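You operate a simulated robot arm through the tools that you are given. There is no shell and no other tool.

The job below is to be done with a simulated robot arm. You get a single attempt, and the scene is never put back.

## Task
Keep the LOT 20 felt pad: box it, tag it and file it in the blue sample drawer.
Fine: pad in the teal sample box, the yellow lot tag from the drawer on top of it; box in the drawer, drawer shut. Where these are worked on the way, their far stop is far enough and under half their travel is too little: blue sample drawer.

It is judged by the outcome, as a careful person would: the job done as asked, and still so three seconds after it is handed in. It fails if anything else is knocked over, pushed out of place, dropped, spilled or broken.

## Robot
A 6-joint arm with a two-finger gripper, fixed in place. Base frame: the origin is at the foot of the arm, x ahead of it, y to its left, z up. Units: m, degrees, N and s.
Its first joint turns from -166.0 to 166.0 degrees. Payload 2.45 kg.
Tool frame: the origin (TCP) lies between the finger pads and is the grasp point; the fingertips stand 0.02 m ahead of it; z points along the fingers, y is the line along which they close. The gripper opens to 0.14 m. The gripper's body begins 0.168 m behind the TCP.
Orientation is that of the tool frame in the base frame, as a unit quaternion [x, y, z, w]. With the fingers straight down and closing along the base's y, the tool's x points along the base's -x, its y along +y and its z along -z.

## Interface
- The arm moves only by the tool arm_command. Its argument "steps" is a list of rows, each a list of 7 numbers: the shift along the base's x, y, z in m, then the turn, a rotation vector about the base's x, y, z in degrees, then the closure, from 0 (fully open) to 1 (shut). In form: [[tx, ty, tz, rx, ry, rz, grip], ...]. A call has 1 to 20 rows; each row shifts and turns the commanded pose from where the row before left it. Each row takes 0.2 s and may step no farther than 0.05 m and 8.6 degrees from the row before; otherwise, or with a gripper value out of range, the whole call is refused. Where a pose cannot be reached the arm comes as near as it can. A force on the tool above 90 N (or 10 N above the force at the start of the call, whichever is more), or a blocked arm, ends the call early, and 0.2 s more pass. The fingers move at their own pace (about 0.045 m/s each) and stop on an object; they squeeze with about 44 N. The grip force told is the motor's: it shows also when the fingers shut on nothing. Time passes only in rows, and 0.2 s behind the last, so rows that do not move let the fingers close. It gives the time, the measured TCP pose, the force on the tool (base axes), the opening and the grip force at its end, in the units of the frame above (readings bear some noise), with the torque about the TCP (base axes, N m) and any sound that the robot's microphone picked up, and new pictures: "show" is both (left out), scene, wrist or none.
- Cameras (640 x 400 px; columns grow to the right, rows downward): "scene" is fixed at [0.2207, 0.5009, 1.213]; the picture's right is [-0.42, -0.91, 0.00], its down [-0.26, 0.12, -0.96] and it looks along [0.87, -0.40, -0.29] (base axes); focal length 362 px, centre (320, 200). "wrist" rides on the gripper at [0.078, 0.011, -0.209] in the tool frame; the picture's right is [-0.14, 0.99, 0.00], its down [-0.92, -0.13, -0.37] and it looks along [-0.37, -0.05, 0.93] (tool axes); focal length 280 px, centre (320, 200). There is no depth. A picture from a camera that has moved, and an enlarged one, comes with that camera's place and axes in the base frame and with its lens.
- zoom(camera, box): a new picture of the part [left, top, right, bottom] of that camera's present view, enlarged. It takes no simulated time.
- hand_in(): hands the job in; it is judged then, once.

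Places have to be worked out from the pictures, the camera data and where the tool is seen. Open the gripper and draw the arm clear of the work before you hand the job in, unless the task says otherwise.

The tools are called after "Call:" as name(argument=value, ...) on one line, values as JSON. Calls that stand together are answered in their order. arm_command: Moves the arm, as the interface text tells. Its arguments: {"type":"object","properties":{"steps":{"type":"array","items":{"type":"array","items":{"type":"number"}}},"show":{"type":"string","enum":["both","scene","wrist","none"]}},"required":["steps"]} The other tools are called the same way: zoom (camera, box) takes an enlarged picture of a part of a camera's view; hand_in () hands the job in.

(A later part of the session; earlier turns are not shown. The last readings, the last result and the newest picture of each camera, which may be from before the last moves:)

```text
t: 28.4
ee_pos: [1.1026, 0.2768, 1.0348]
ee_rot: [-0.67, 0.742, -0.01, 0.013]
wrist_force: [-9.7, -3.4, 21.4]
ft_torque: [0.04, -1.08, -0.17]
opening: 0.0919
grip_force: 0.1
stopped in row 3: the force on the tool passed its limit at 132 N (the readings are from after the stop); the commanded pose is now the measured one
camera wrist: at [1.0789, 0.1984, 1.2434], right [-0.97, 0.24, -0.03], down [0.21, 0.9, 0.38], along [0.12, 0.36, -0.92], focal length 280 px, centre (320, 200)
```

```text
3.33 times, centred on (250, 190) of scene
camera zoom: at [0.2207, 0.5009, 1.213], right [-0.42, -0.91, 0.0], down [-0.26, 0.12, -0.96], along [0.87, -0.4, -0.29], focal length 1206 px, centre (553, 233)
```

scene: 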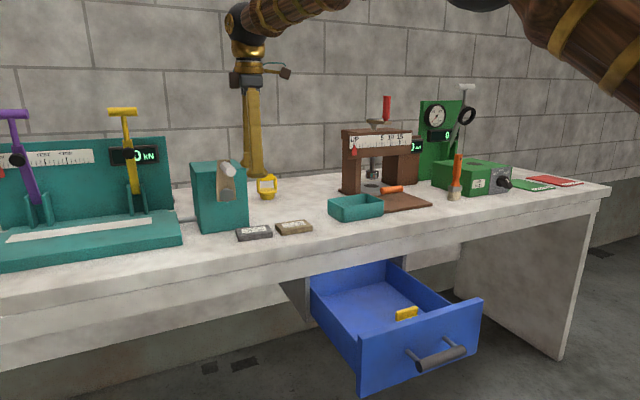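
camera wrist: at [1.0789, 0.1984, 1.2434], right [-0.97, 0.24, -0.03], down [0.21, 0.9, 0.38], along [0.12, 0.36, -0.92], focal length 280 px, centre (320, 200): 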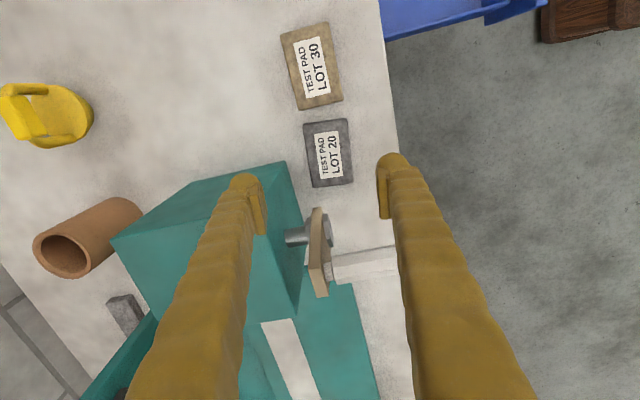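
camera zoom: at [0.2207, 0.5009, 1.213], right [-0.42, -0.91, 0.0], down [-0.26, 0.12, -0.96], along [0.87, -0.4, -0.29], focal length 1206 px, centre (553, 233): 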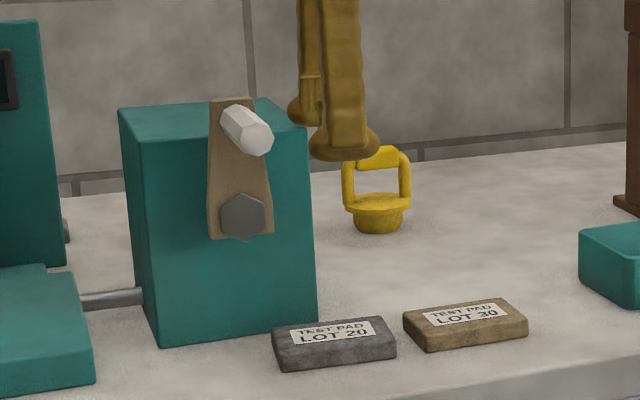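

Contact: the far finger touched the top corner of the teal block, whose near face must be closer than I judged. I'll back straight up first, then check that nothing shifted.

Call:
arm_command(steps=[[0, 0, 0.02, 0, 0, 0, 0.32], [0, 0, 0.03, 0, 0, 0, 0.32], [-0.01, -0.01, 0.02, 0, 0, 0, 0.32], [0, 0, 0, 0, 0, 0, 0.32]])

Call:
zoom(camera="wrist", box=[60, 60, 420, 320])

Call:
zoom(camera="scene", box=[0, 90, 320, 280])

```text
t: 29.4
ee_pos: [1.0941, 0.2661, 1.1017]
ee_rot: [-0.67, 0.742, -0.008, 0.013]
wrist_force: [0.1, -0.2, -0.2]
ft_torque: [0.02, 0.0, -0.05]
opening: 0.0953
grip_force: 0.1
camera wrist: at [1.0709, 0.1888, 1.3107], right [-0.97, 0.24, -0.03], down [0.21, 0.9, 0.38], along [0.12, 0.36, -0.93], focal length 280 px, centre (320, 200)
```

scene: 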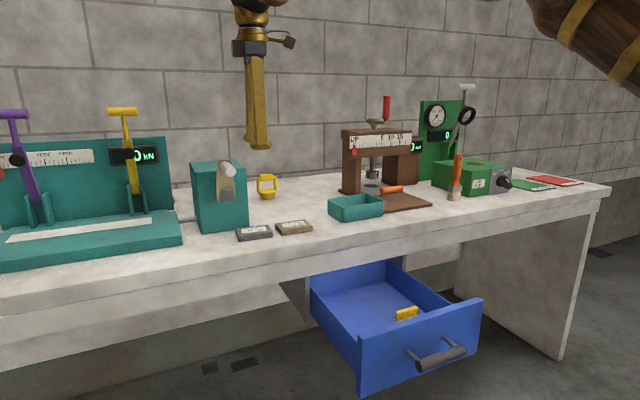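
wrist: 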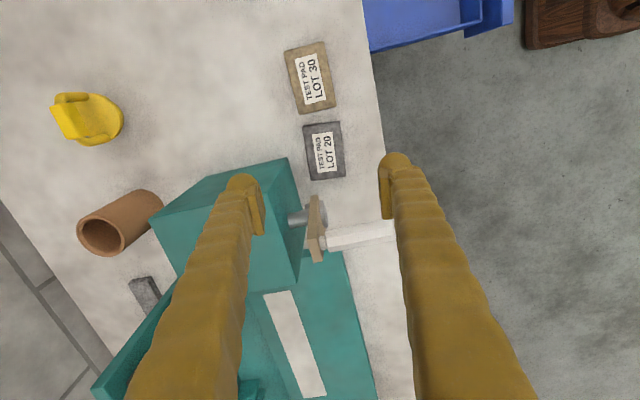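

```text
1.54 times, centred on (240, 190) of wrist
camera zoom: at [1.0709, 0.1888, 1.3107], right [-0.97, 0.24, -0.03], down [0.21, 0.9, 0.38], along [0.12, 0.36, -0.93], focal length 431 px, centre (443, 215)
```

zoom: 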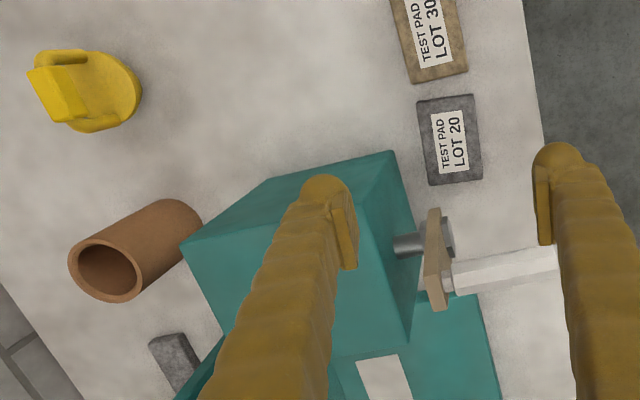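

```text
2.00 times, centred on (160, 185) of scene
camera zoom: at [0.2207, 0.5009, 1.213], right [-0.42, -0.91, 0.0], down [-0.26, 0.12, -0.96], along [0.87, -0.4, -0.29], focal length 724 px, centre (640, 230)
```

zoom: 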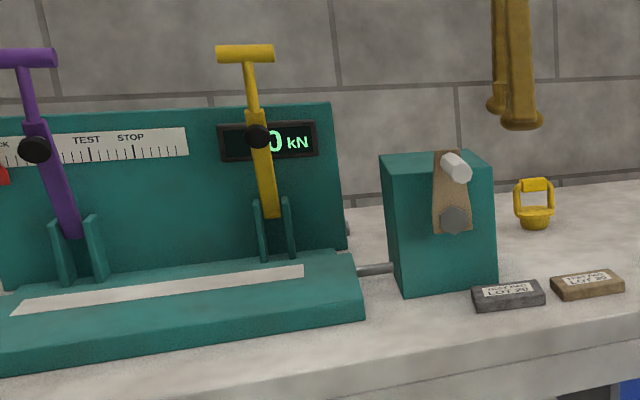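

The block and the bench look unchanged. From this view the block's near corner is at about (1.165, 0.284), its top near 1.015. I'll level the tool (it picked up a 1.7° tilt), narrow the opening to 80 mm and descend at y≈0.266, which keeps the far finger 12 mm clear of the block.

Call:
arm_command(steps=[[0.002, 0, 0, -0.3, 1.7, 0, 0.43], [0.002, 0, -0.02, 0, 0, 0, 0.43], [0, 0, -0.03, 0, 0, 0, 0.43], [0, 0, 0, 0, 0, 0, 0.43]])

Call:
zoom(camera="wrist", box=[180, 60, 440, 300])

Call:
zoom(camera="scene", box=[170, 120, 330, 250])

```text
t: 30.4
ee_pos: [1.0965, 0.2664, 1.0519]
ee_rot: [-0.671, 0.741, 0.0, -0.001]
wrist_force: [0.1, -0.1, 0.2]
ft_torque: [-0.02, -0.03, 0.03]
opening: 0.0796
grip_force: 0.0
camera wrist: at [1.0798, 0.1897, 1.2613], right [-0.97, 0.24, 0.0], down [0.22, 0.9, 0.37], along [0.09, 0.36, -0.93], focal length 280 px, centre (320, 200)
```

scene: 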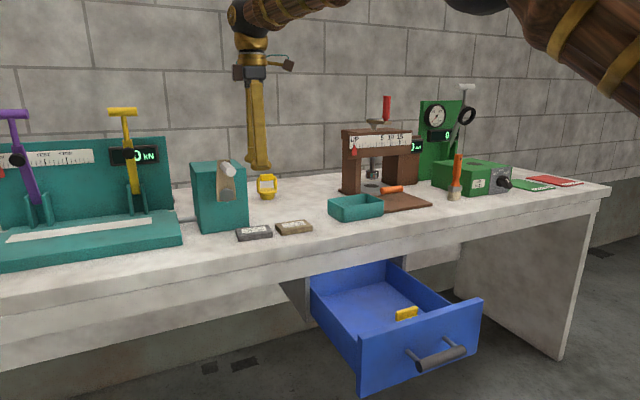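
wrist: 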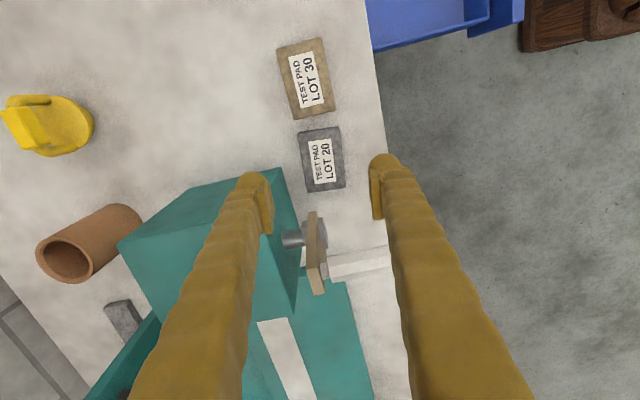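

```text
1.67 times, centred on (310, 180) of wrist
camera zoom: at [1.0798, 0.1897, 1.2613], right [-0.97, 0.24, 0.0], down [0.22, 0.9, 0.37], along [0.09, 0.36, -0.93], focal length 467 px, centre (337, 233)
```

zoom: 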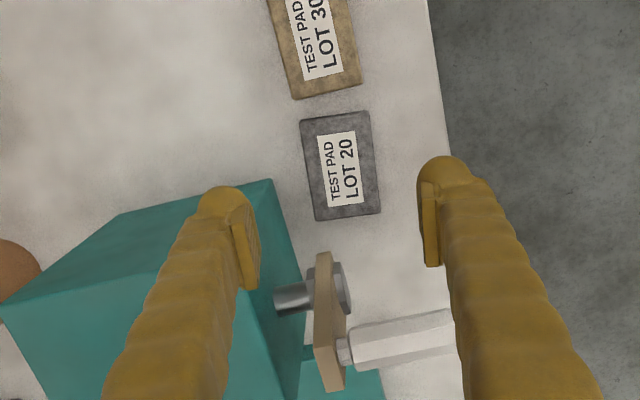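

```text
3.08 times, centred on (250, 185) of scene
camera zoom: at [0.2207, 0.5009, 1.213], right [-0.42, -0.91, 0.0], down [-0.26, 0.12, -0.96], along [0.87, -0.4, -0.29], focal length 1114 px, centre (535, 246)
```

zoom: 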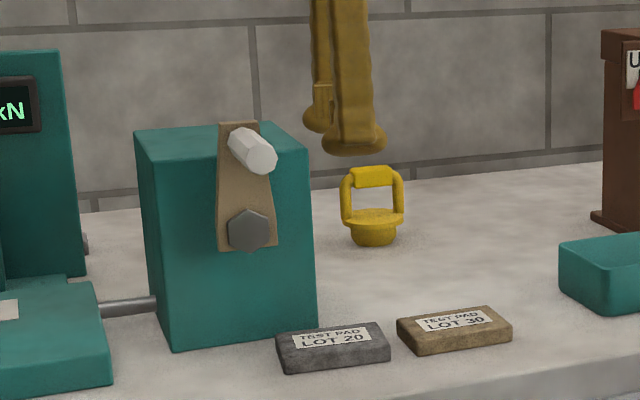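

With the tool level, the pad centre reads (1.100, 0.2865) and the block's near corner (1.167, 0.288). The far finger's outer face will be at x≈1.152, y<0.284, so it stays clear. Descending further.

Call:
arm_command(steps=[[0.0015, 0, -0.02, 0, 0, 0, 0.43], [0, 0, -0.025, 0, 0, 0, 0.43], [0, 0, -0.025, 0, 0, 0, 0.43], [0, 0, -0.025, 0, 0, 0, 0.43], [0, 0, -0.025, 0, 0, 0, 0.43], [0, 0, -0.02, 0, 0, 0, 0.43], [0, 0, 0, 0, 0, 0, 0.43]])

Call:
zoom(camera="scene", box=[190, 140, 330, 250])

```text
t: 32.0
ee_pos: [1.0979, 0.2666, 0.912]
ee_rot: [-0.671, 0.742, 0.0, 0.0]
wrist_force: [0.0, -0.4, 0.0]
ft_torque: [0.0, 0.0, 0.0]
opening: 0.0799
grip_force: 0.1
camera wrist: at [1.0813, 0.1907, 1.1222], right [-0.97, 0.24, 0.0], down [0.22, 0.9, 0.37], along [0.09, 0.36, -0.93], focal length 280 px, centre (320, 200)
```

scene: 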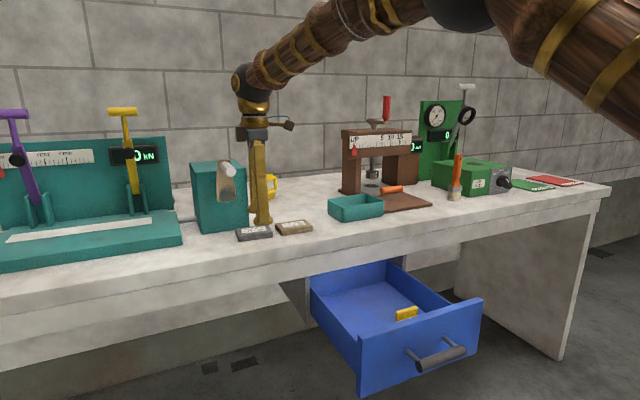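
wrist: 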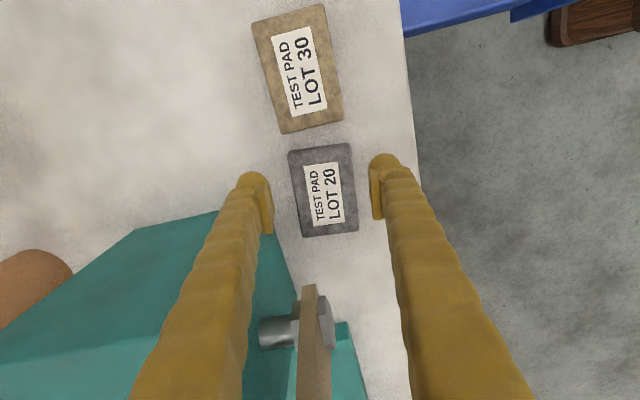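

```text
3.64 times, centred on (260, 195) of scene
camera zoom: at [0.2207, 0.5009, 1.213], right [-0.42, -0.91, 0.0], down [-0.26, 0.12, -0.96], along [0.87, -0.4, -0.29], focal length 1316 px, centre (538, 218)
```

zoom: 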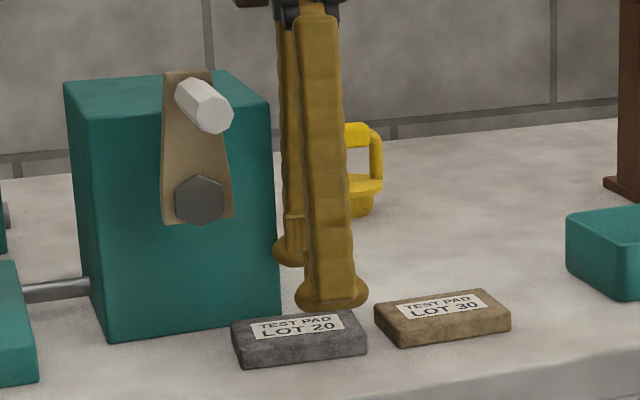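

LOT 20 sits squarely between the fingers. I'll descend the last 5 cm slowly and then close.

Call:
arm_command(steps=[[0, 0, -0.015, 0, 0, 0, 0.43], [0, 0, -0.015, 0, 0, 0, 0.43], [0, 0, -0.01, 0, 0, 0, 0.43], [0, 0, -0.01, 0, 0, 0, 0.43], [0, 0, 0, 0, 0, 0, 0.43]])

Call:
zoom(camera="scene", box=[210, 170, 330, 250])

```text
t: 33.2
ee_pos: [1.1005, 0.2673, 0.8674]
ee_rot: [-0.671, 0.742, -0.003, 0.002]
wrist_force: [5.4, -3.5, 62.5]
ft_torque: [0.22, 3.13, 0.18]
opening: 0.0823
grip_force: 1.8
camera wrist: at [1.0813, 0.1902, 1.0771], right [-0.97, 0.24, -0.01], down [0.22, 0.9, 0.37], along [0.09, 0.36, -0.93], focal length 280 px, centre (320, 200)
```

scene: 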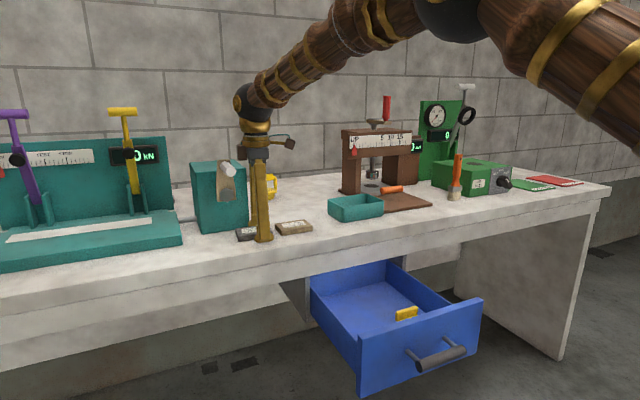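
wrist: 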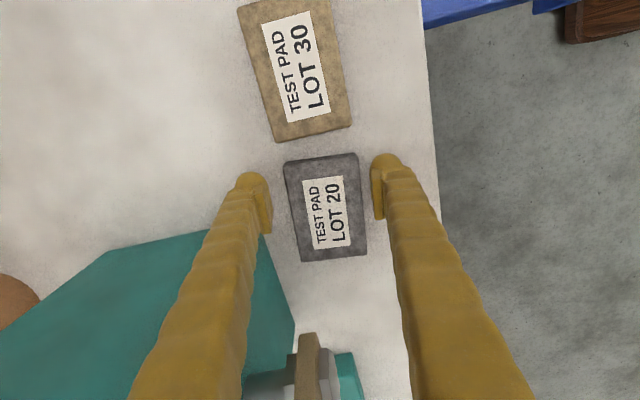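

```text
5.00 times, centred on (270, 210) of scene
camera zoom: at [0.2207, 0.5009, 1.213], right [-0.42, -0.91, 0.0], down [-0.26, 0.12, -0.96], along [0.87, -0.4, -0.29], focal length 1810 px, centre (570, 150)
```

zoom: 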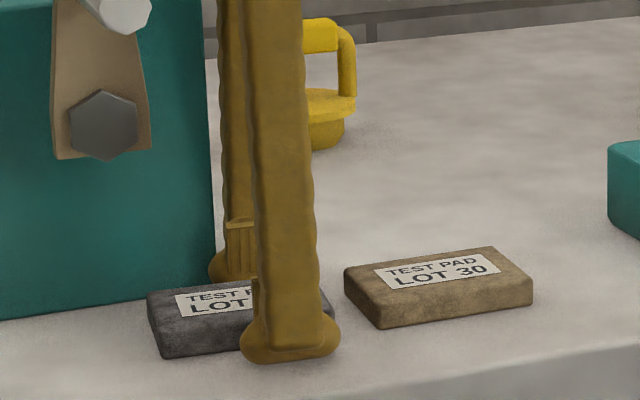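

The fingertips touched the bench (62 N up at TCP z=0.867), so the bench top is at about 0.847. I'll lift 9 mm so the tips just clear it, then close on the pad.

Call:
arm_command(steps=[[0, 0, 0.009, 0, 0, 0, 0.43], [0, 0, 0, 0, 0, 0, 0.43]])

```text
t: 33.8
ee_pos: [1.0979, 0.2672, 0.8674]
ee_rot: [-0.671, 0.742, 0.001, -0.002]
wrist_force: [0.0, -0.8, 0.7]
ft_torque: [0.02, 0.05, -0.01]
opening: 0.0799
grip_force: 0.0
camera wrist: at [1.0816, 0.1912, 1.0783], right [-0.97, 0.24, 0.0], down [0.22, 0.9, 0.37], along [0.08, 0.36, -0.93], focal length 280 px, centre (320, 200)
```

scene: 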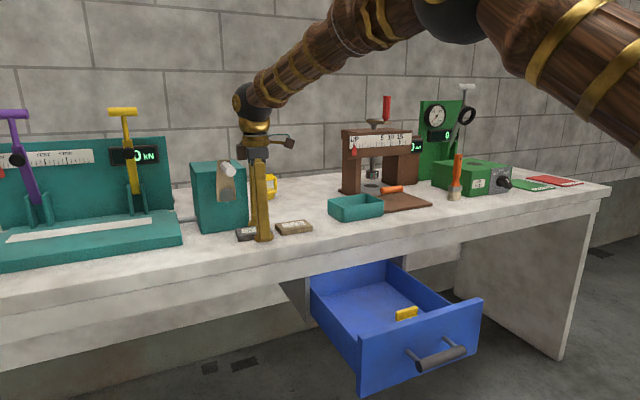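
wrist: 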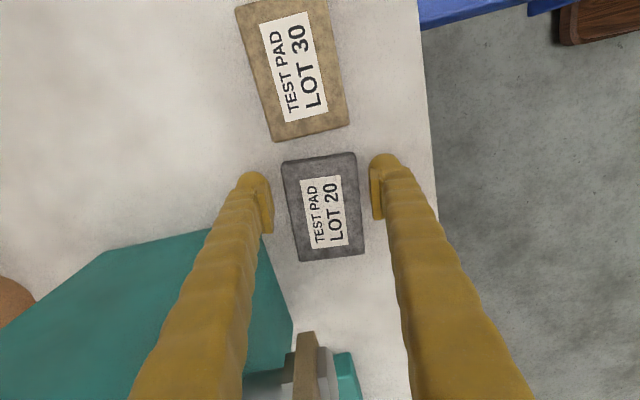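

Free of contact now. Closing on the pad.

Call:
arm_command(steps=[[0, 0, 0, 0, 0, 0, 0.5], [0, 0, 0, 0, 0, 0, 0.6], [0, 0, 0, 0, 0, 0, 1], [0, 0, 0, 0, 0, 0, 1]])

Call:
zoom(camera="scene", box=[210, 170, 330, 250])

```text
t: 34.8
ee_pos: [1.099, 0.2665, 0.8709]
ee_rot: [-0.671, 0.742, 0.0, 0.0]
wrist_force: [0.2, 0.5, 0.2]
ft_torque: [-0.01, 0.02, -0.03]
opening: 0.0582
grip_force: 43.9
camera wrist: at [1.0818, 0.1909, 1.0812], right [-0.97, 0.24, 0.0], down [0.22, 0.9, 0.37], along [0.09, 0.36, -0.93], focal length 280 px, centre (320, 200)
```

scene: 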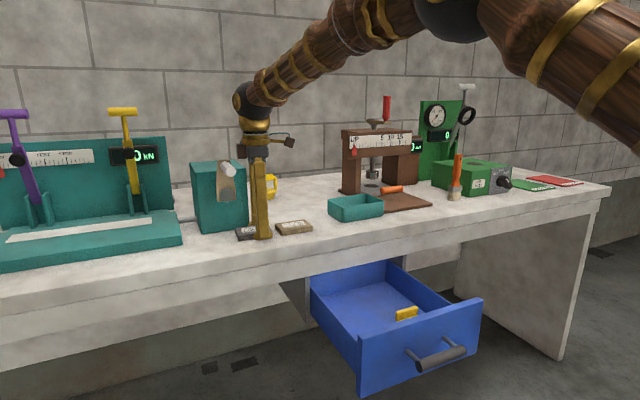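
wrist: 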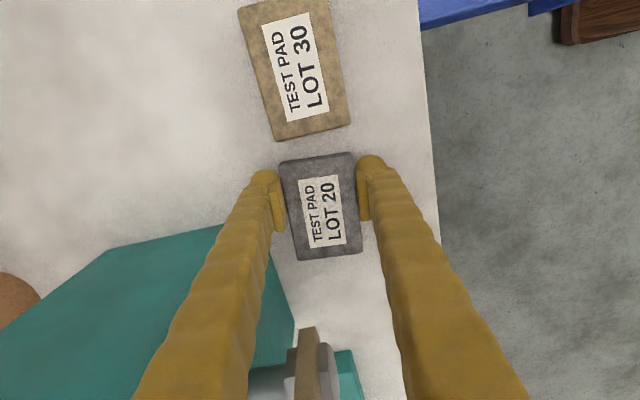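

```text
5.00 times, centred on (270, 210) of scene
camera zoom: at [0.2207, 0.5009, 1.213], right [-0.42, -0.91, 0.0], down [-0.26, 0.12, -0.96], along [0.87, -0.4, -0.29], focal length 1810 px, centre (570, 150)
```

zoom: 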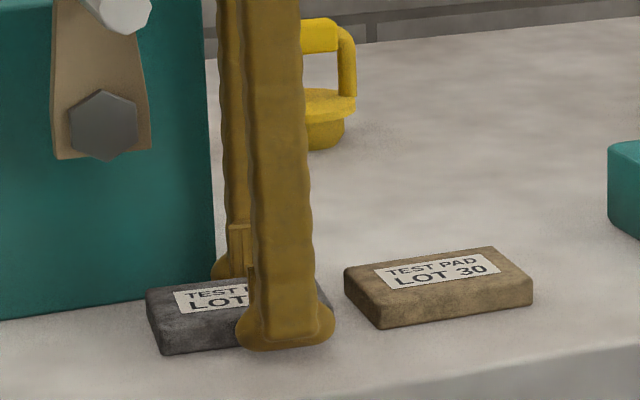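

Pad held at 58 mm. I'll lift only 4 cm first, since the crank plate overhangs the pad's end. Then I'll slide away from the crank over LOT 30 with clearance before rising.

Call:
arm_command(steps=[[0, 0, 0.01, 0, 0, 0, 1], [0, 0, 0.015, 0, 0, 0, 1], [0, 0, 0.015, 0, 0, 0, 1], [-0.01, -0.02, 0.002, 0, 0, 0, 1], [-0.015, -0.025, 0.005, 0, 0, 0, 1], [-0.015, -0.03, 0.01, 0, 0, 0, 1], [0, 0, 0, 0, 0, 0, 1]])

```text
t: 36.4
ee_pos: [1.0576, 0.1916, 0.926]
ee_rot: [-0.67, 0.742, -0.001, 0.0]
wrist_force: [0.2, -0.1, -0.7]
ft_torque: [-0.01, -0.01, -0.01]
opening: 0.0582
grip_force: 44.1
camera wrist: at [1.0403, 0.1146, 1.1365], right [-0.97, 0.24, 0.0], down [0.22, 0.9, 0.37], along [0.09, 0.36, -0.93], focal length 280 px, centre (320, 200)
```

scene: 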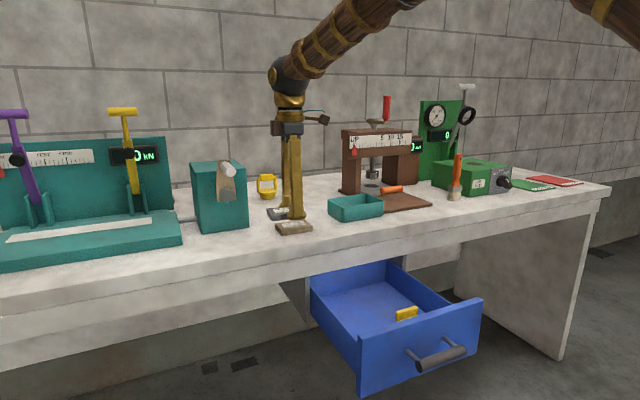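
wrist: 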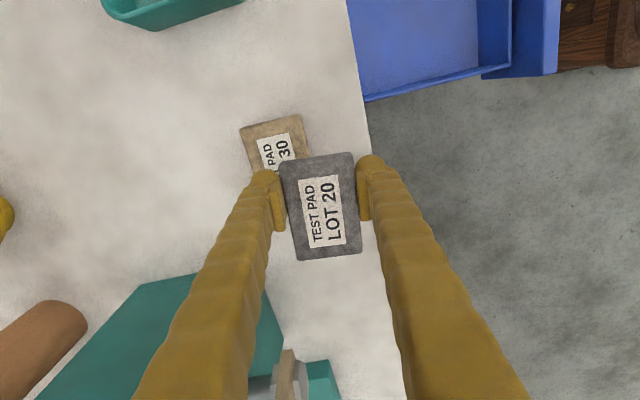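

The pad is lifted cleanly and LOT 30 is undisturbed. Rising, then carrying it over the open drawer while squaring the yaw.

Call:
arm_command(steps=[[-0.01, -0.005, 0.03, 0, 0, 0.7, 1], [-0.02, -0.015, 0.03, 0, 0, 0.7, 1], [-0.025, -0.024, 0, 0, 0, 0.7, 1], [-0.027, -0.025, 0, 0, 0, 0.7, 1], [-0.027, -0.025, 0, 0, 0, 0.7, 1], [-0.027, -0.025, 0, 0, 0, 0.7, 1], [-0.027, -0.025, 0, 0, 0, 0.7, 1], [-0.025, -0.023, 0, 0, 0, 0.7, 1], [0, 0, 0, 0, 0, 0, 1]])

```text
t: 38.4
ee_pos: [0.8675, 0.0234, 0.9881]
ee_rot: [-0.705, 0.709, 0.0, -0.001]
wrist_force: [0.0, 0.2, 0.4]
ft_torque: [-0.02, 0.05, 0.01]
opening: 0.0578
grip_force: 43.8
camera wrist: at [0.8584, -0.0537, 1.198], right [-0.99, 0.14, 0.0], down [0.13, 0.92, 0.37], along [0.05, 0.36, -0.93], focal length 280 px, centre (320, 200)
```

scene: 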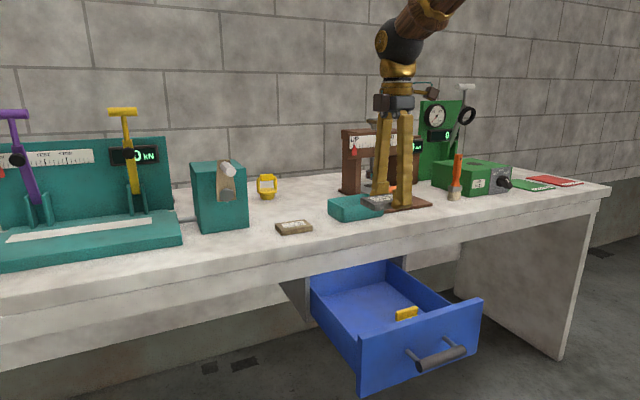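
wrist: 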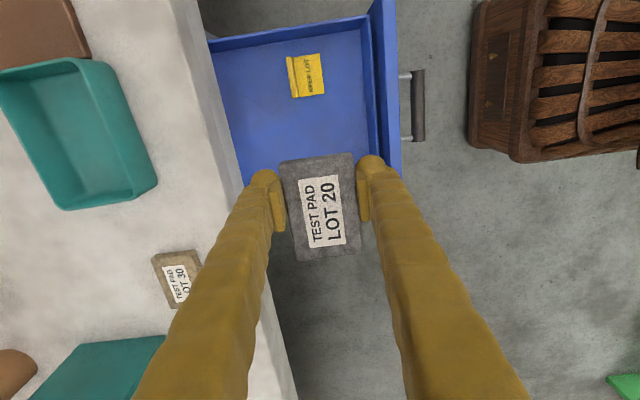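

Well positioned over the drawer, with the tag off to the far side. Lowering in.

Call:
arm_command(steps=[[0, 0.002, -0.045, 0, 0, 0, 1], [0, 0, -0.045, 0, 0, 0, 1], [0, 0, -0.045, 0, 0, 0, 1], [0, 0, -0.045, 0, 0, 0, 1], [0, 0, -0.045, 0, 0, 0, 1], [0, 0, -0.04, 0, 0, 0, 1], [0, 0, -0.03, 0, 0, 0, 1], [0, 0, 0, 0, 0, 0, 1]])

Call:
zoom(camera="scene", box=[300, 240, 500, 390])

```text
t: 40.2
ee_pos: [0.8699, 0.0281, 0.6921]
ee_rot: [-0.706, 0.708, -0.001, 0.0]
wrist_force: [0.0, 0.0, 0.3]
ft_torque: [0.02, 0.03, -0.03]
opening: 0.0582
grip_force: 44.2
camera wrist: at [0.8602, -0.0505, 0.9023], right [-0.99, 0.14, 0.0], down [0.13, 0.92, 0.37], along [0.05, 0.36, -0.93], focal length 280 px, centre (320, 200)
```

scene: 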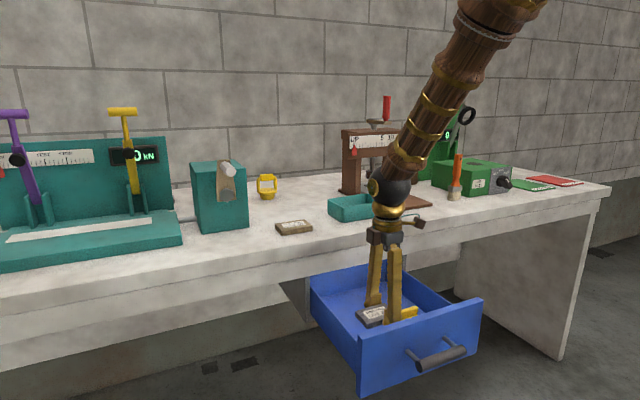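
wrist: 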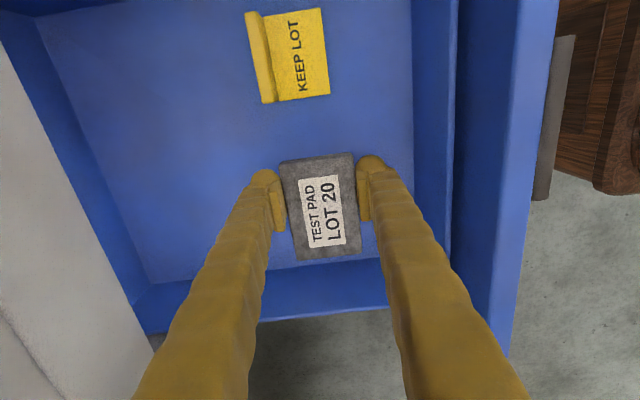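

```text
2.67 times, centred on (400, 315) of scene
camera zoom: at [0.2207, 0.5009, 1.213], right [-0.42, -0.91, 0.0], down [-0.26, 0.12, -0.96], along [0.87, -0.4, -0.29], focal length 965 px, centre (107, -107)
```

zoom: 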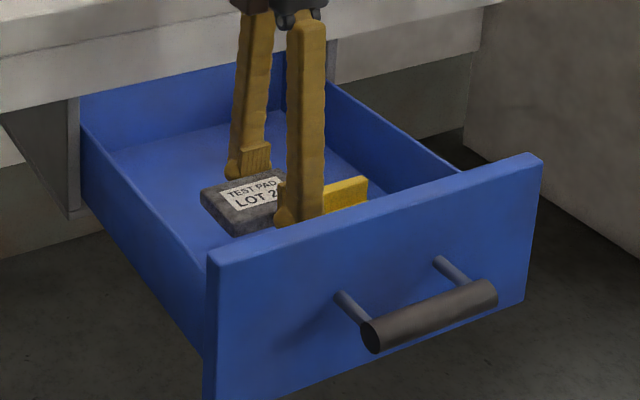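

Pad bottom is at about 0.668, with a few centimetres left to the drawer floor. I'll lower in finer steps and feel for contact.

Call:
arm_command(steps=[[0, 0, -0.012, 0, 0, 0, 1], [0, 0, -0.012, 0, 0, 0, 1], [0, 0, -0.006, 0, 0, 0, 1], [0, 0, 0, 0, 0, 0, 1]], show="none")

```text
t: 41.2
ee_pos: [0.869, 0.0265, 0.6635]
ee_rot: [-0.706, 0.709, -0.001, -0.001]
wrist_force: [0.6, -0.5, 0.3]
ft_torque: [-0.02, 0.02, 0.02]
opening: 0.0579
grip_force: 44.4
```

No contact yet at TCP z=0.6635. Continuing in 4 mm steps.

Call:
arm_command(steps=[[0, 0, -0.004, 0, 0, 0, 1], [0, 0, -0.004, 0, 0, 0, 1], [0, 0, 0, 0, 0, 0, 1]], show="wrist")

```text
t: 42.0
ee_pos: [0.8696, 0.026, 0.6558]
ee_rot: [-0.705, 0.709, -0.001, 0.0]
wrist_force: [0.5, -0.9, 0.5]
ft_torque: [-0.05, -0.02, -0.01]
opening: 0.0581
grip_force: 44.1
camera wrist: at [0.8607, -0.0514, 0.8646], right [-0.99, 0.14, 0.0], down [0.13, 0.92, 0.37], along [0.05, 0.36, -0.93], focal length 280 px, centre (320, 200)
```

wrist: 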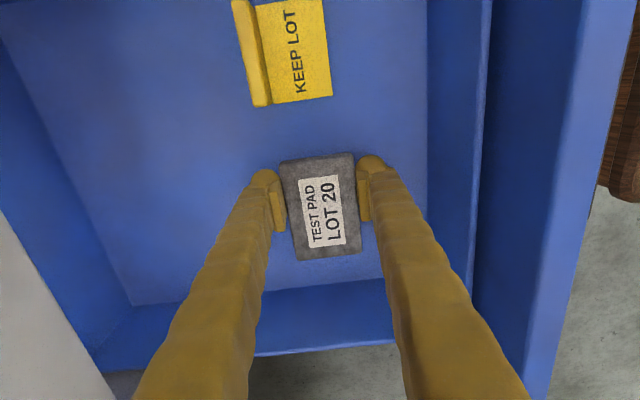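

Call:
arm_command(steps=[[0, 0, -0.003, 0, 0, 0, 1], [0, 0, -0.003, 0, 0, 0, 1], [0, 0, 0, 0, 0, 0, 1]], show="none")

```text
t: 42.8
ee_pos: [0.8696, 0.0273, 0.6501]
ee_rot: [-0.706, 0.708, 0.0, 0.0]
wrist_force: [-0.4, 0.4, -0.7]
ft_torque: [-0.02, -0.03, -0.03]
opening: 0.0582
grip_force: 43.9
```

Still free at 0.650. Stepping down a bit more.

Call:
arm_command(steps=[[0, 0, -0.003, 0, 0, 0, 1], [0, 0, -0.003, 0, 0, 0, 1], [0, 0, 0, 0, 0, 0, 1]], show="none")

```text
t: 43.6
ee_pos: [0.8698, 0.0258, 0.6439]
ee_rot: [-0.706, 0.708, -0.001, 0.0]
wrist_force: [-0.2, -0.2, -0.7]
ft_torque: [0.01, -0.01, 0.0]
opening: 0.0579
grip_force: 44.1
```

Call:
arm_command(steps=[[0, 0, -0.003, 0, 0, 0, 1], [0, 0, -0.003, 0, 0, 0, 1], [0, 0, 0, 0, 0, 0, 1]], show="scene")

Call:
zoom(camera="scene", box=[310, 260, 450, 360])

```text
t: 44.4
ee_pos: [0.8689, 0.0273, 0.6366]
ee_rot: [-0.706, 0.709, -0.001, -0.001]
wrist_force: [0.5, 0.4, -0.4]
ft_torque: [-0.02, 0.02, -0.01]
opening: 0.0584
grip_force: 44.4
```

scene: 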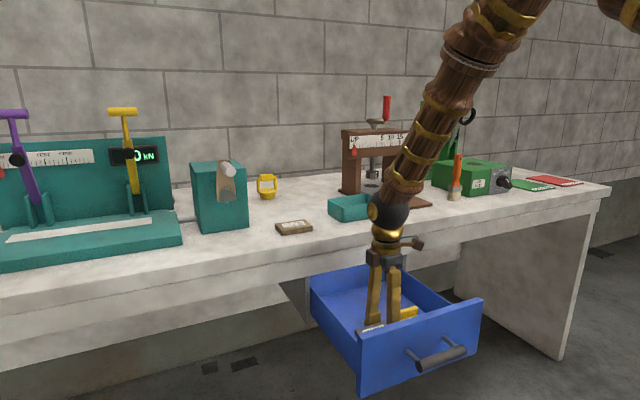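

```text
4.00 times, centred on (380, 310) of scene
camera zoom: at [0.2207, 0.5009, 1.213], right [-0.42, -0.91, 0.0], down [-0.26, 0.12, -0.96], along [0.87, -0.4, -0.29], focal length 1448 px, centre (80, -240)
```

zoom: 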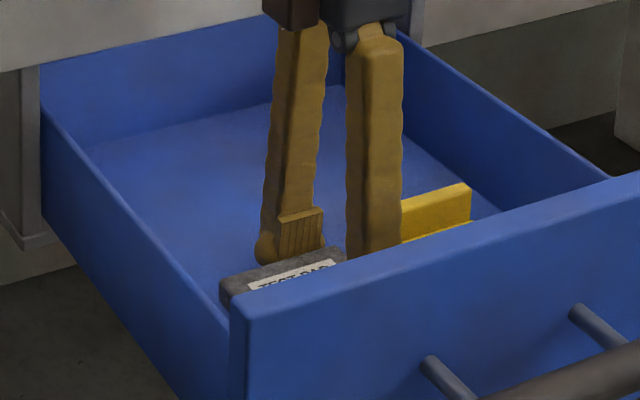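

Call:
arm_command(steps=[[0, 0, -0.003, 0, 0, 0, 1], [0, 0, -0.003, 0, 0, 0, 1], [0, 0, 0, 0, 0, 0, 1]], show="none")

```text
t: 45.2
ee_pos: [0.872, 0.026, 0.6338]
ee_rot: [-0.706, 0.708, -0.002, 0.002]
wrist_force: [1.9, -7.9, 78.8]
ft_torque: [-0.12, 0.84, 0.23]
opening: 0.0581
grip_force: 44.0
```

Contact at about z=0.635, so the pad is on the drawer floor. I'll relieve the push by 3 mm, then open gently to 80 mm.

Call:
arm_command(steps=[[0, 0, 0.0025, 0, 0, 0, 1], [0, 0, 0, 0, 0, 0, 1], [0, 0, 0, 0, 0, 0, 0.55], [0, 0, 0, 0, 0, 0, 0.48], [0, 0, 0, 0, 0, 0, 0.43], [0, 0, 0, 0, 0, 0, 0.43]])

```text
t: 46.6
ee_pos: [0.8701, 0.0263, 0.6338]
ee_rot: [-0.706, 0.709, -0.001, -0.001]
wrist_force: [15.5, 0.7, 43.9]
ft_torque: [0.08, 1.01, 0.06]
opening: 0.0707
grip_force: 0.0
camera wrist: at [0.8608, -0.0514, 0.8432], right [-0.99, 0.14, 0.0], down [0.13, 0.92, 0.37], along [0.05, 0.36, -0.93], focal length 280 px, centre (320, 200)
```

scene: 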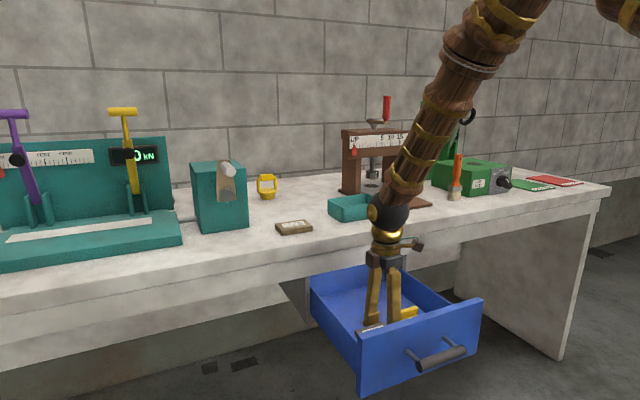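
wrist: 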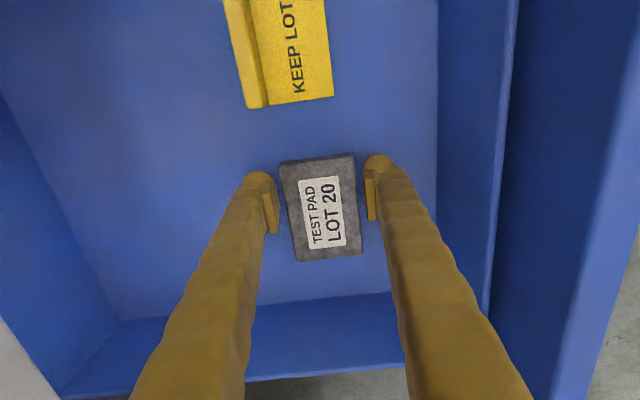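

The fingertips are pressing the drawer floor, which drags on the opening. I'll lift slightly and then finish opening.

Call:
arm_command(steps=[[0, 0, 0.005, 0, 0, 0, 0.43], [0, 0, 0.005, 0, 0, 0, 0.43], [0, 0, 0, 0, 0, 0, 0.43]], show="wrist")

```text
t: 47.4
ee_pos: [0.8697, 0.0252, 0.6442]
ee_rot: [-0.706, 0.708, -0.001, 0.0]
wrist_force: [-0.9, -0.9, -1.1]
ft_torque: [-0.02, -0.04, 0.01]
opening: 0.0799
grip_force: 0.1
camera wrist: at [0.8607, -0.0514, 0.853], right [-0.99, 0.14, 0.0], down [0.13, 0.92, 0.37], along [0.05, 0.36, -0.93], focal length 280 px, centre (320, 200)
```

wrist: 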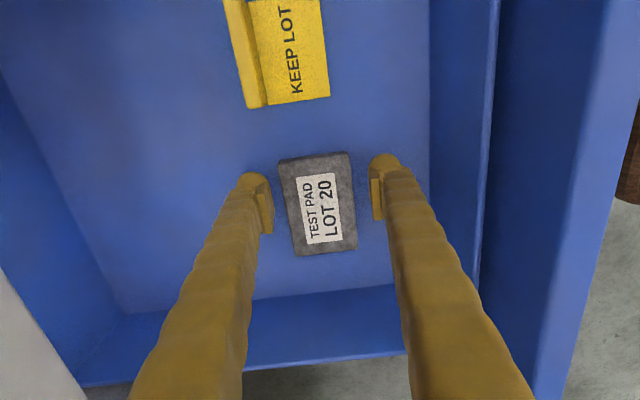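

The pad is free and flat on the drawer floor, around (0.871, 0.042). I'll rise clear of the drawer, turn the gripper to close along y and take another look.

Call:
arm_command(steps=[[0, 0, 0.03, 0, 0, 0, 0.43], [0, 0, 0.04, 0, 0, 0, 0.43], [0, 0, 0.045, 0, 0, 0, 0.43], [0, 0, 0.045, 0, 0, 0, 0.43], [0, 0.0, 0.04, 0, 0, -8.2, 0.3], [0, 0.002, 0.02, 0, 0, -8.2, 0.2], [0, 0.002, 0, 0, 0, -8.2, 0.11], [0, 0.002, 0, 0, 0, -8.2, 0.11], [0, 0.002, 0, 0, 0, -8.2, 0.11], [0, 0.002, 0, 0, 0, -8.2, 0.11], [0, 0.002, 0, 0, 0, -8.2, 0.11], [0, 0.002, 0, 0, 0, -8.2, 0.11], [0, 0.002, 0, 0, 0, -8.2, 0.11], [0, 0, 0, 0, 0, -8.2, 0.11], [0, 0, 0, 0, 0, -7.8, 0.11], [0, 0, 0, 0, 0, 0, 0.11]])

Call:
zoom(camera="wrist", box=[170, 60, 470, 260])

```text
t: 50.8
ee_pos: [0.8709, 0.0425, 0.8643]
ee_rot: [0.002, 1.0, 0.001, -0.001]
wrist_force: [-0.2, 0.0, 0.3]
ft_torque: [-0.01, 0.0, 0.04]
opening: 0.1246
grip_force: 0.0
camera wrist: at [0.7944, 0.0533, 1.0734], right [0.14, 0.99, 0.0], down [0.92, -0.13, 0.37], along [0.36, -0.05, -0.93], focal length 280 px, centre (320, 200)
```

scene: 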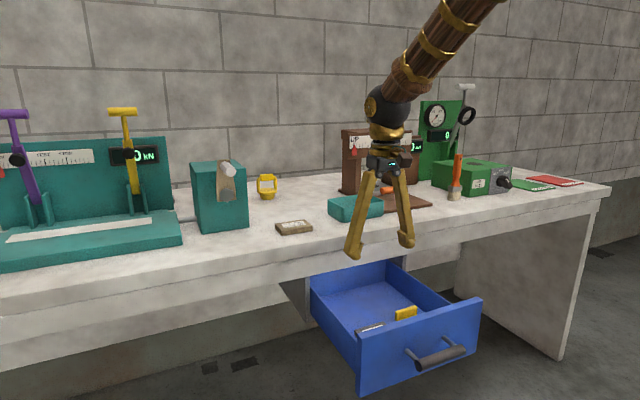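
wrist: 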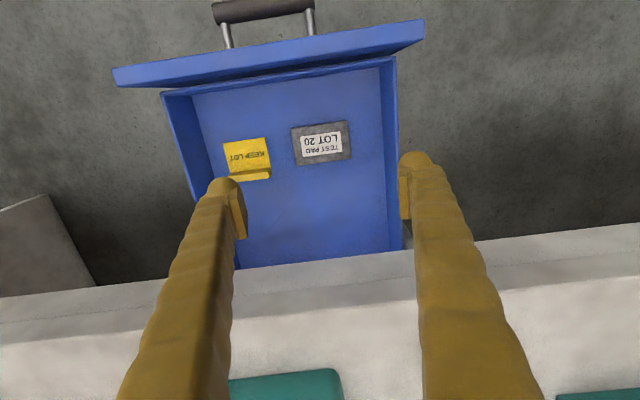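

```text
2.00 times, centred on (320, 160) of wrist
camera zoom: at [0.7944, 0.0533, 1.0734], right [0.14, 0.99, 0.0], down [0.92, -0.13, 0.37], along [0.36, -0.05, -0.93], focal length 561 px, centre (320, 280)
```

zoom: 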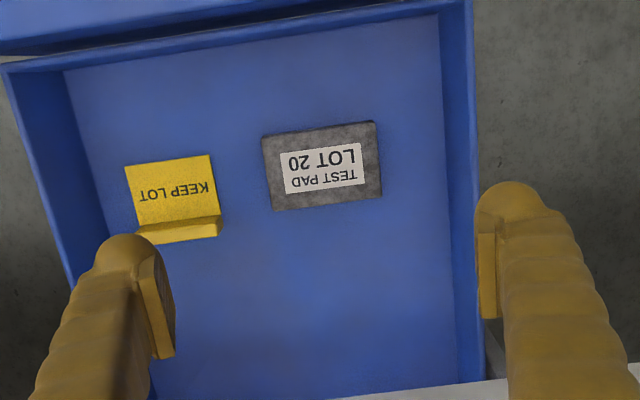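

The pad reads (0.873, 0.043) and is square to the axes, so the gripper is nicely centred. The tag's edge is at y≈-0.049 and the drawer wall at y≈0.146, so both fingers have room. I'll descend and grip lengthwise.

Call:
arm_command(steps=[[0.002, 0.0005, -0.045, 0, 0, 0, 0.17], [0, 0, -0.045, 0, 0, 0, 0.17], [0, 0, -0.045, 0, 0, 0, 0.17], [0, 0, -0.045, 0, 0, 0, 0.17], [0, 0, -0.02, 0, 0, 0, 0.17], [0, 0, -0.015, 0, 0, 0, 0.17], [0, 0, -0.01, 0, 0, 0, 0.17], [0, 0, 0, 0, 0, 0, 0.17]])

```text
t: 52.6
ee_pos: [0.8725, 0.0443, 0.6378]
ee_rot: [0.0, 1.0, 0.0, -0.001]
wrist_force: [0.2, 0.2, -0.3]
ft_torque: [0.02, -0.01, 0.01]
opening: 0.116
grip_force: 0.0
camera wrist: at [0.7963, 0.0542, 0.8476], right [0.14, 0.99, 0.0], down [0.92, -0.13, 0.37], along [0.36, -0.05, -0.93], focal length 280 px, centre (320, 200)
```

scene: 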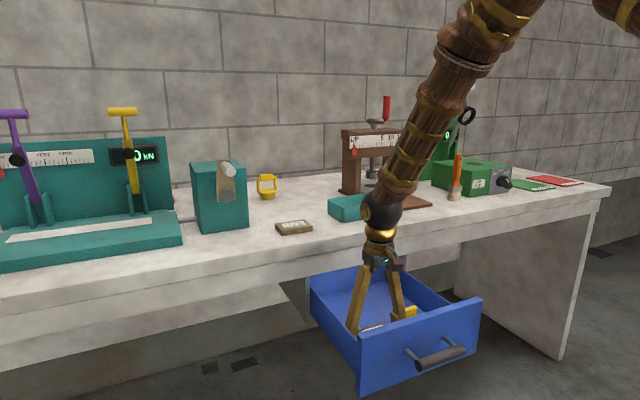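
wrist: 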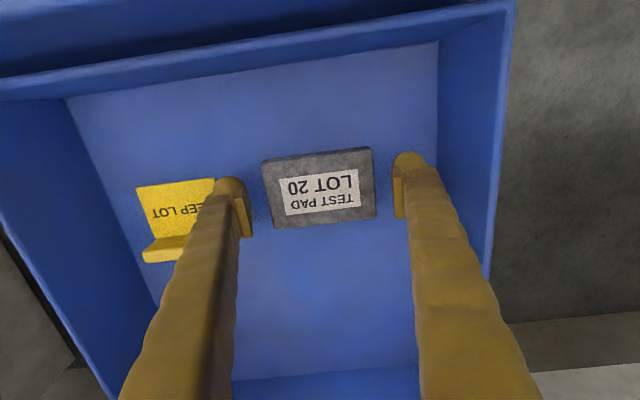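

The pad is centred between the fingers and there's no contact force. Closing lengthwise.

Call:
arm_command(steps=[[0, 0, 0, 0, 0, 0, 0.25], [0, 0, 0, 0, 0, 0, 0.4], [0, 0, 0, 0, 0, 0, 1], [0, 0, 0, 0, 0, 0, 1], [0, 0, 0, 0, 0, 0, 1]])

```text
t: 53.8
ee_pos: [0.8716, 0.0442, 0.6384]
ee_rot: [0.0, 1.0, 0.001, -0.001]
wrist_force: [-0.6, -0.3, 1.4]
ft_torque: [0.01, 0.01, -0.02]
opening: 0.0884
grip_force: 43.6
camera wrist: at [0.7964, 0.0542, 0.8478], right [0.14, 0.99, 0.0], down [0.92, -0.13, 0.37], along [0.36, -0.05, -0.93], focal length 280 px, centre (320, 200)
```

scene: 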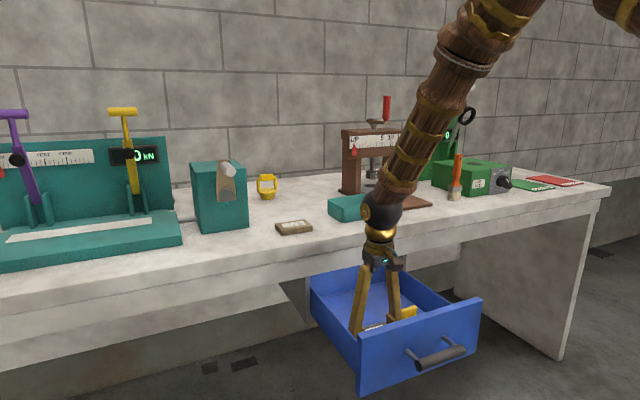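
wrist: 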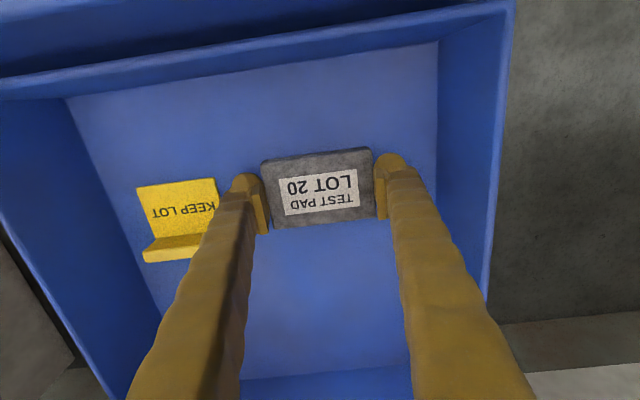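

Gripped lengthwise at 88 mm. Lifting out of the drawer and moving toward the box.

Call:
arm_command(steps=[[0, 0, 0.02, 0, 0, 0, 1], [0, 0, 0.04, 0, 0, 0, 1], [0, 0, 0.045, 0, 0, 0, 1], [0, 0, 0.045, 0, 0, 0, 1], [0, 0, 0.045, 0, 0, 0, 1], [0, 0, 0.045, 0, 0, 0, 1], [0, 0, 0.045, 0, 0, 0, 1], [0, 0, 0.045, 0, 0, 0, 1], [0.02, -0.015, 0.03, 0, 0, 0, 1], [0.03, -0.025, 0.02, 0, 0, 0, 1], [0.035, -0.025, 0, 0, 0, 0, 1], [0.03, -0.024, 0, 0, 0, 0, 1], [0, 0, 0, 0, 0, 0, 1]])

Call:
zoom(camera="wrist", box=[180, 100, 460, 340])

```text
t: 56.6
ee_pos: [0.9855, -0.0459, 1.0193]
ee_rot: [0.001, 1.0, -0.001, -0.001]
wrist_force: [-0.4, 0.6, -0.8]
ft_torque: [-0.01, 0.04, -0.01]
opening: 0.0881
grip_force: 44.1
camera wrist: at [0.9102, -0.0337, 1.2282], right [0.14, 0.99, 0.0], down [0.92, -0.13, 0.37], along [0.36, -0.05, -0.93], focal length 280 px, centre (320, 200)
```

scene: 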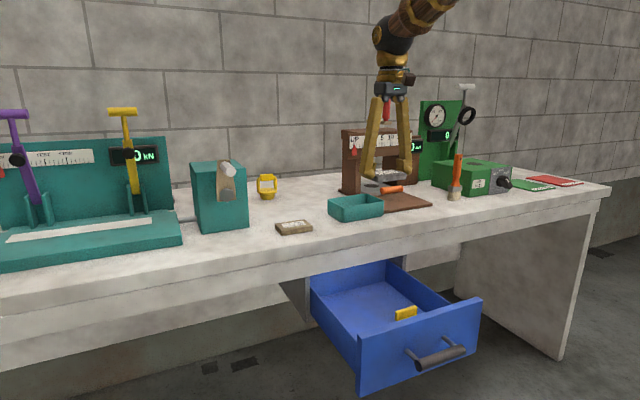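
wrist: 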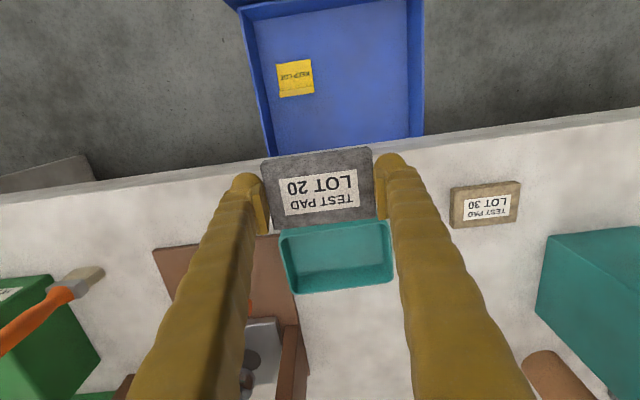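

```text
1.67 times, centred on (320, 220) of wrist
camera zoom: at [0.9102, -0.0337, 1.2282], right [0.14, 0.99, 0.0], down [0.92, -0.13, 0.37], along [0.36, -0.05, -0.93], focal length 467 px, centre (320, 167)
```

zoom: 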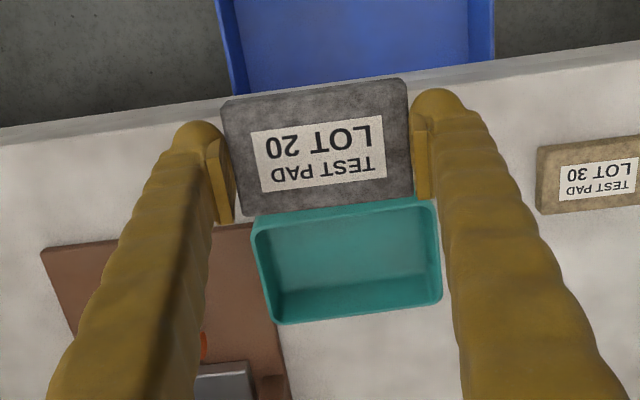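

The box rim spans about x 1.085–1.181 and y -0.115–0.035, centred at (1.132, -0.040) and turned roughly +1.5°. I'll move over it at this height and check alignment.

Call:
arm_command(steps=[[0.037, 0.001, 0, 0, 0, 0.5, 1], [0.037, 0.002, 0, 0, 0, 0.5, 1], [0.037, 0.002, 0, 0, 0, 0.5, 1], [0.035, 0.001, 0, 0, 0, 0, 1], [0, 0, -0.04, 0, 0, 0, 1], [0, 0, -0.02, 0, 0, 0, 1], [0, 0, 0, 0, 0, 0, 1]])

Call:
zoom(camera="wrist", box=[200, 100, 440, 300])

Call:
zoom(camera="scene", box=[300, 130, 460, 240])

```text
t: 58.2
ee_pos: [1.133, -0.0393, 0.9596]
ee_rot: [-0.013, 1.0, 0.0, -0.001]
wrist_force: [0.7, -0.3, -0.3]
ft_torque: [0.0, 0.01, 0.0]
opening: 0.0881
grip_force: 44.1
camera wrist: at [1.0565, -0.0304, 1.1692], right [0.11, 0.99, 0.0], down [0.92, -0.1, 0.37], along [0.36, -0.04, -0.93], focal length 280 px, centre (320, 200)
```

scene: 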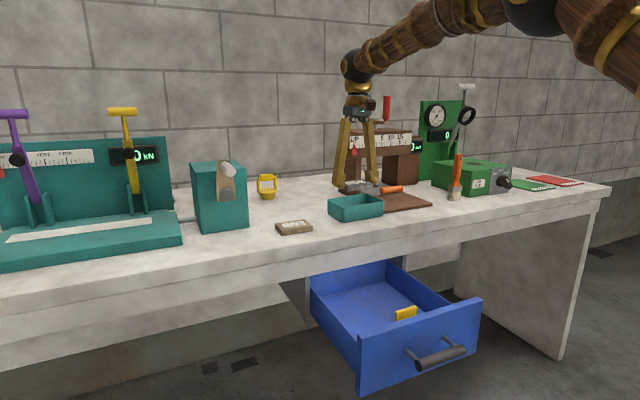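
wrist: 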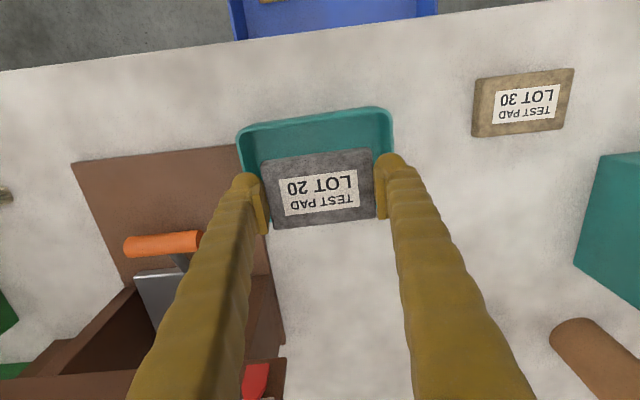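

```text
2.00 times, centred on (320, 200) of wrist
camera zoom: at [1.0565, -0.0304, 1.1692], right [0.11, 0.99, 0.0], down [0.92, -0.1, 0.37], along [0.36, -0.04, -0.93], focal length 561 px, centre (320, 200)
```

zoom: 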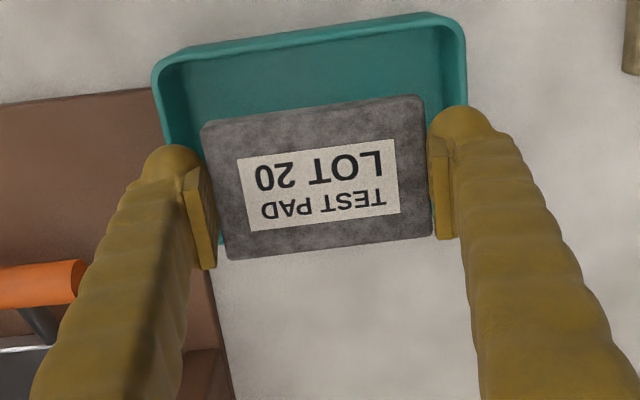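

```text
3.64 times, centred on (380, 185) of scene
camera zoom: at [0.2207, 0.5009, 1.213], right [-0.42, -0.91, 0.0], down [-0.26, 0.12, -0.96], along [0.87, -0.4, -0.29], focal length 1316 px, centre (102, 254)
```

zoom: 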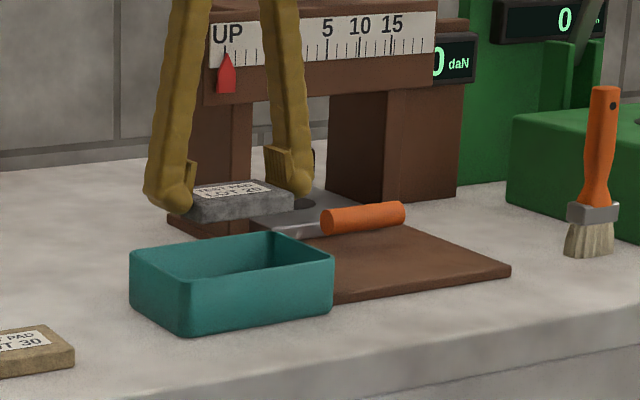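

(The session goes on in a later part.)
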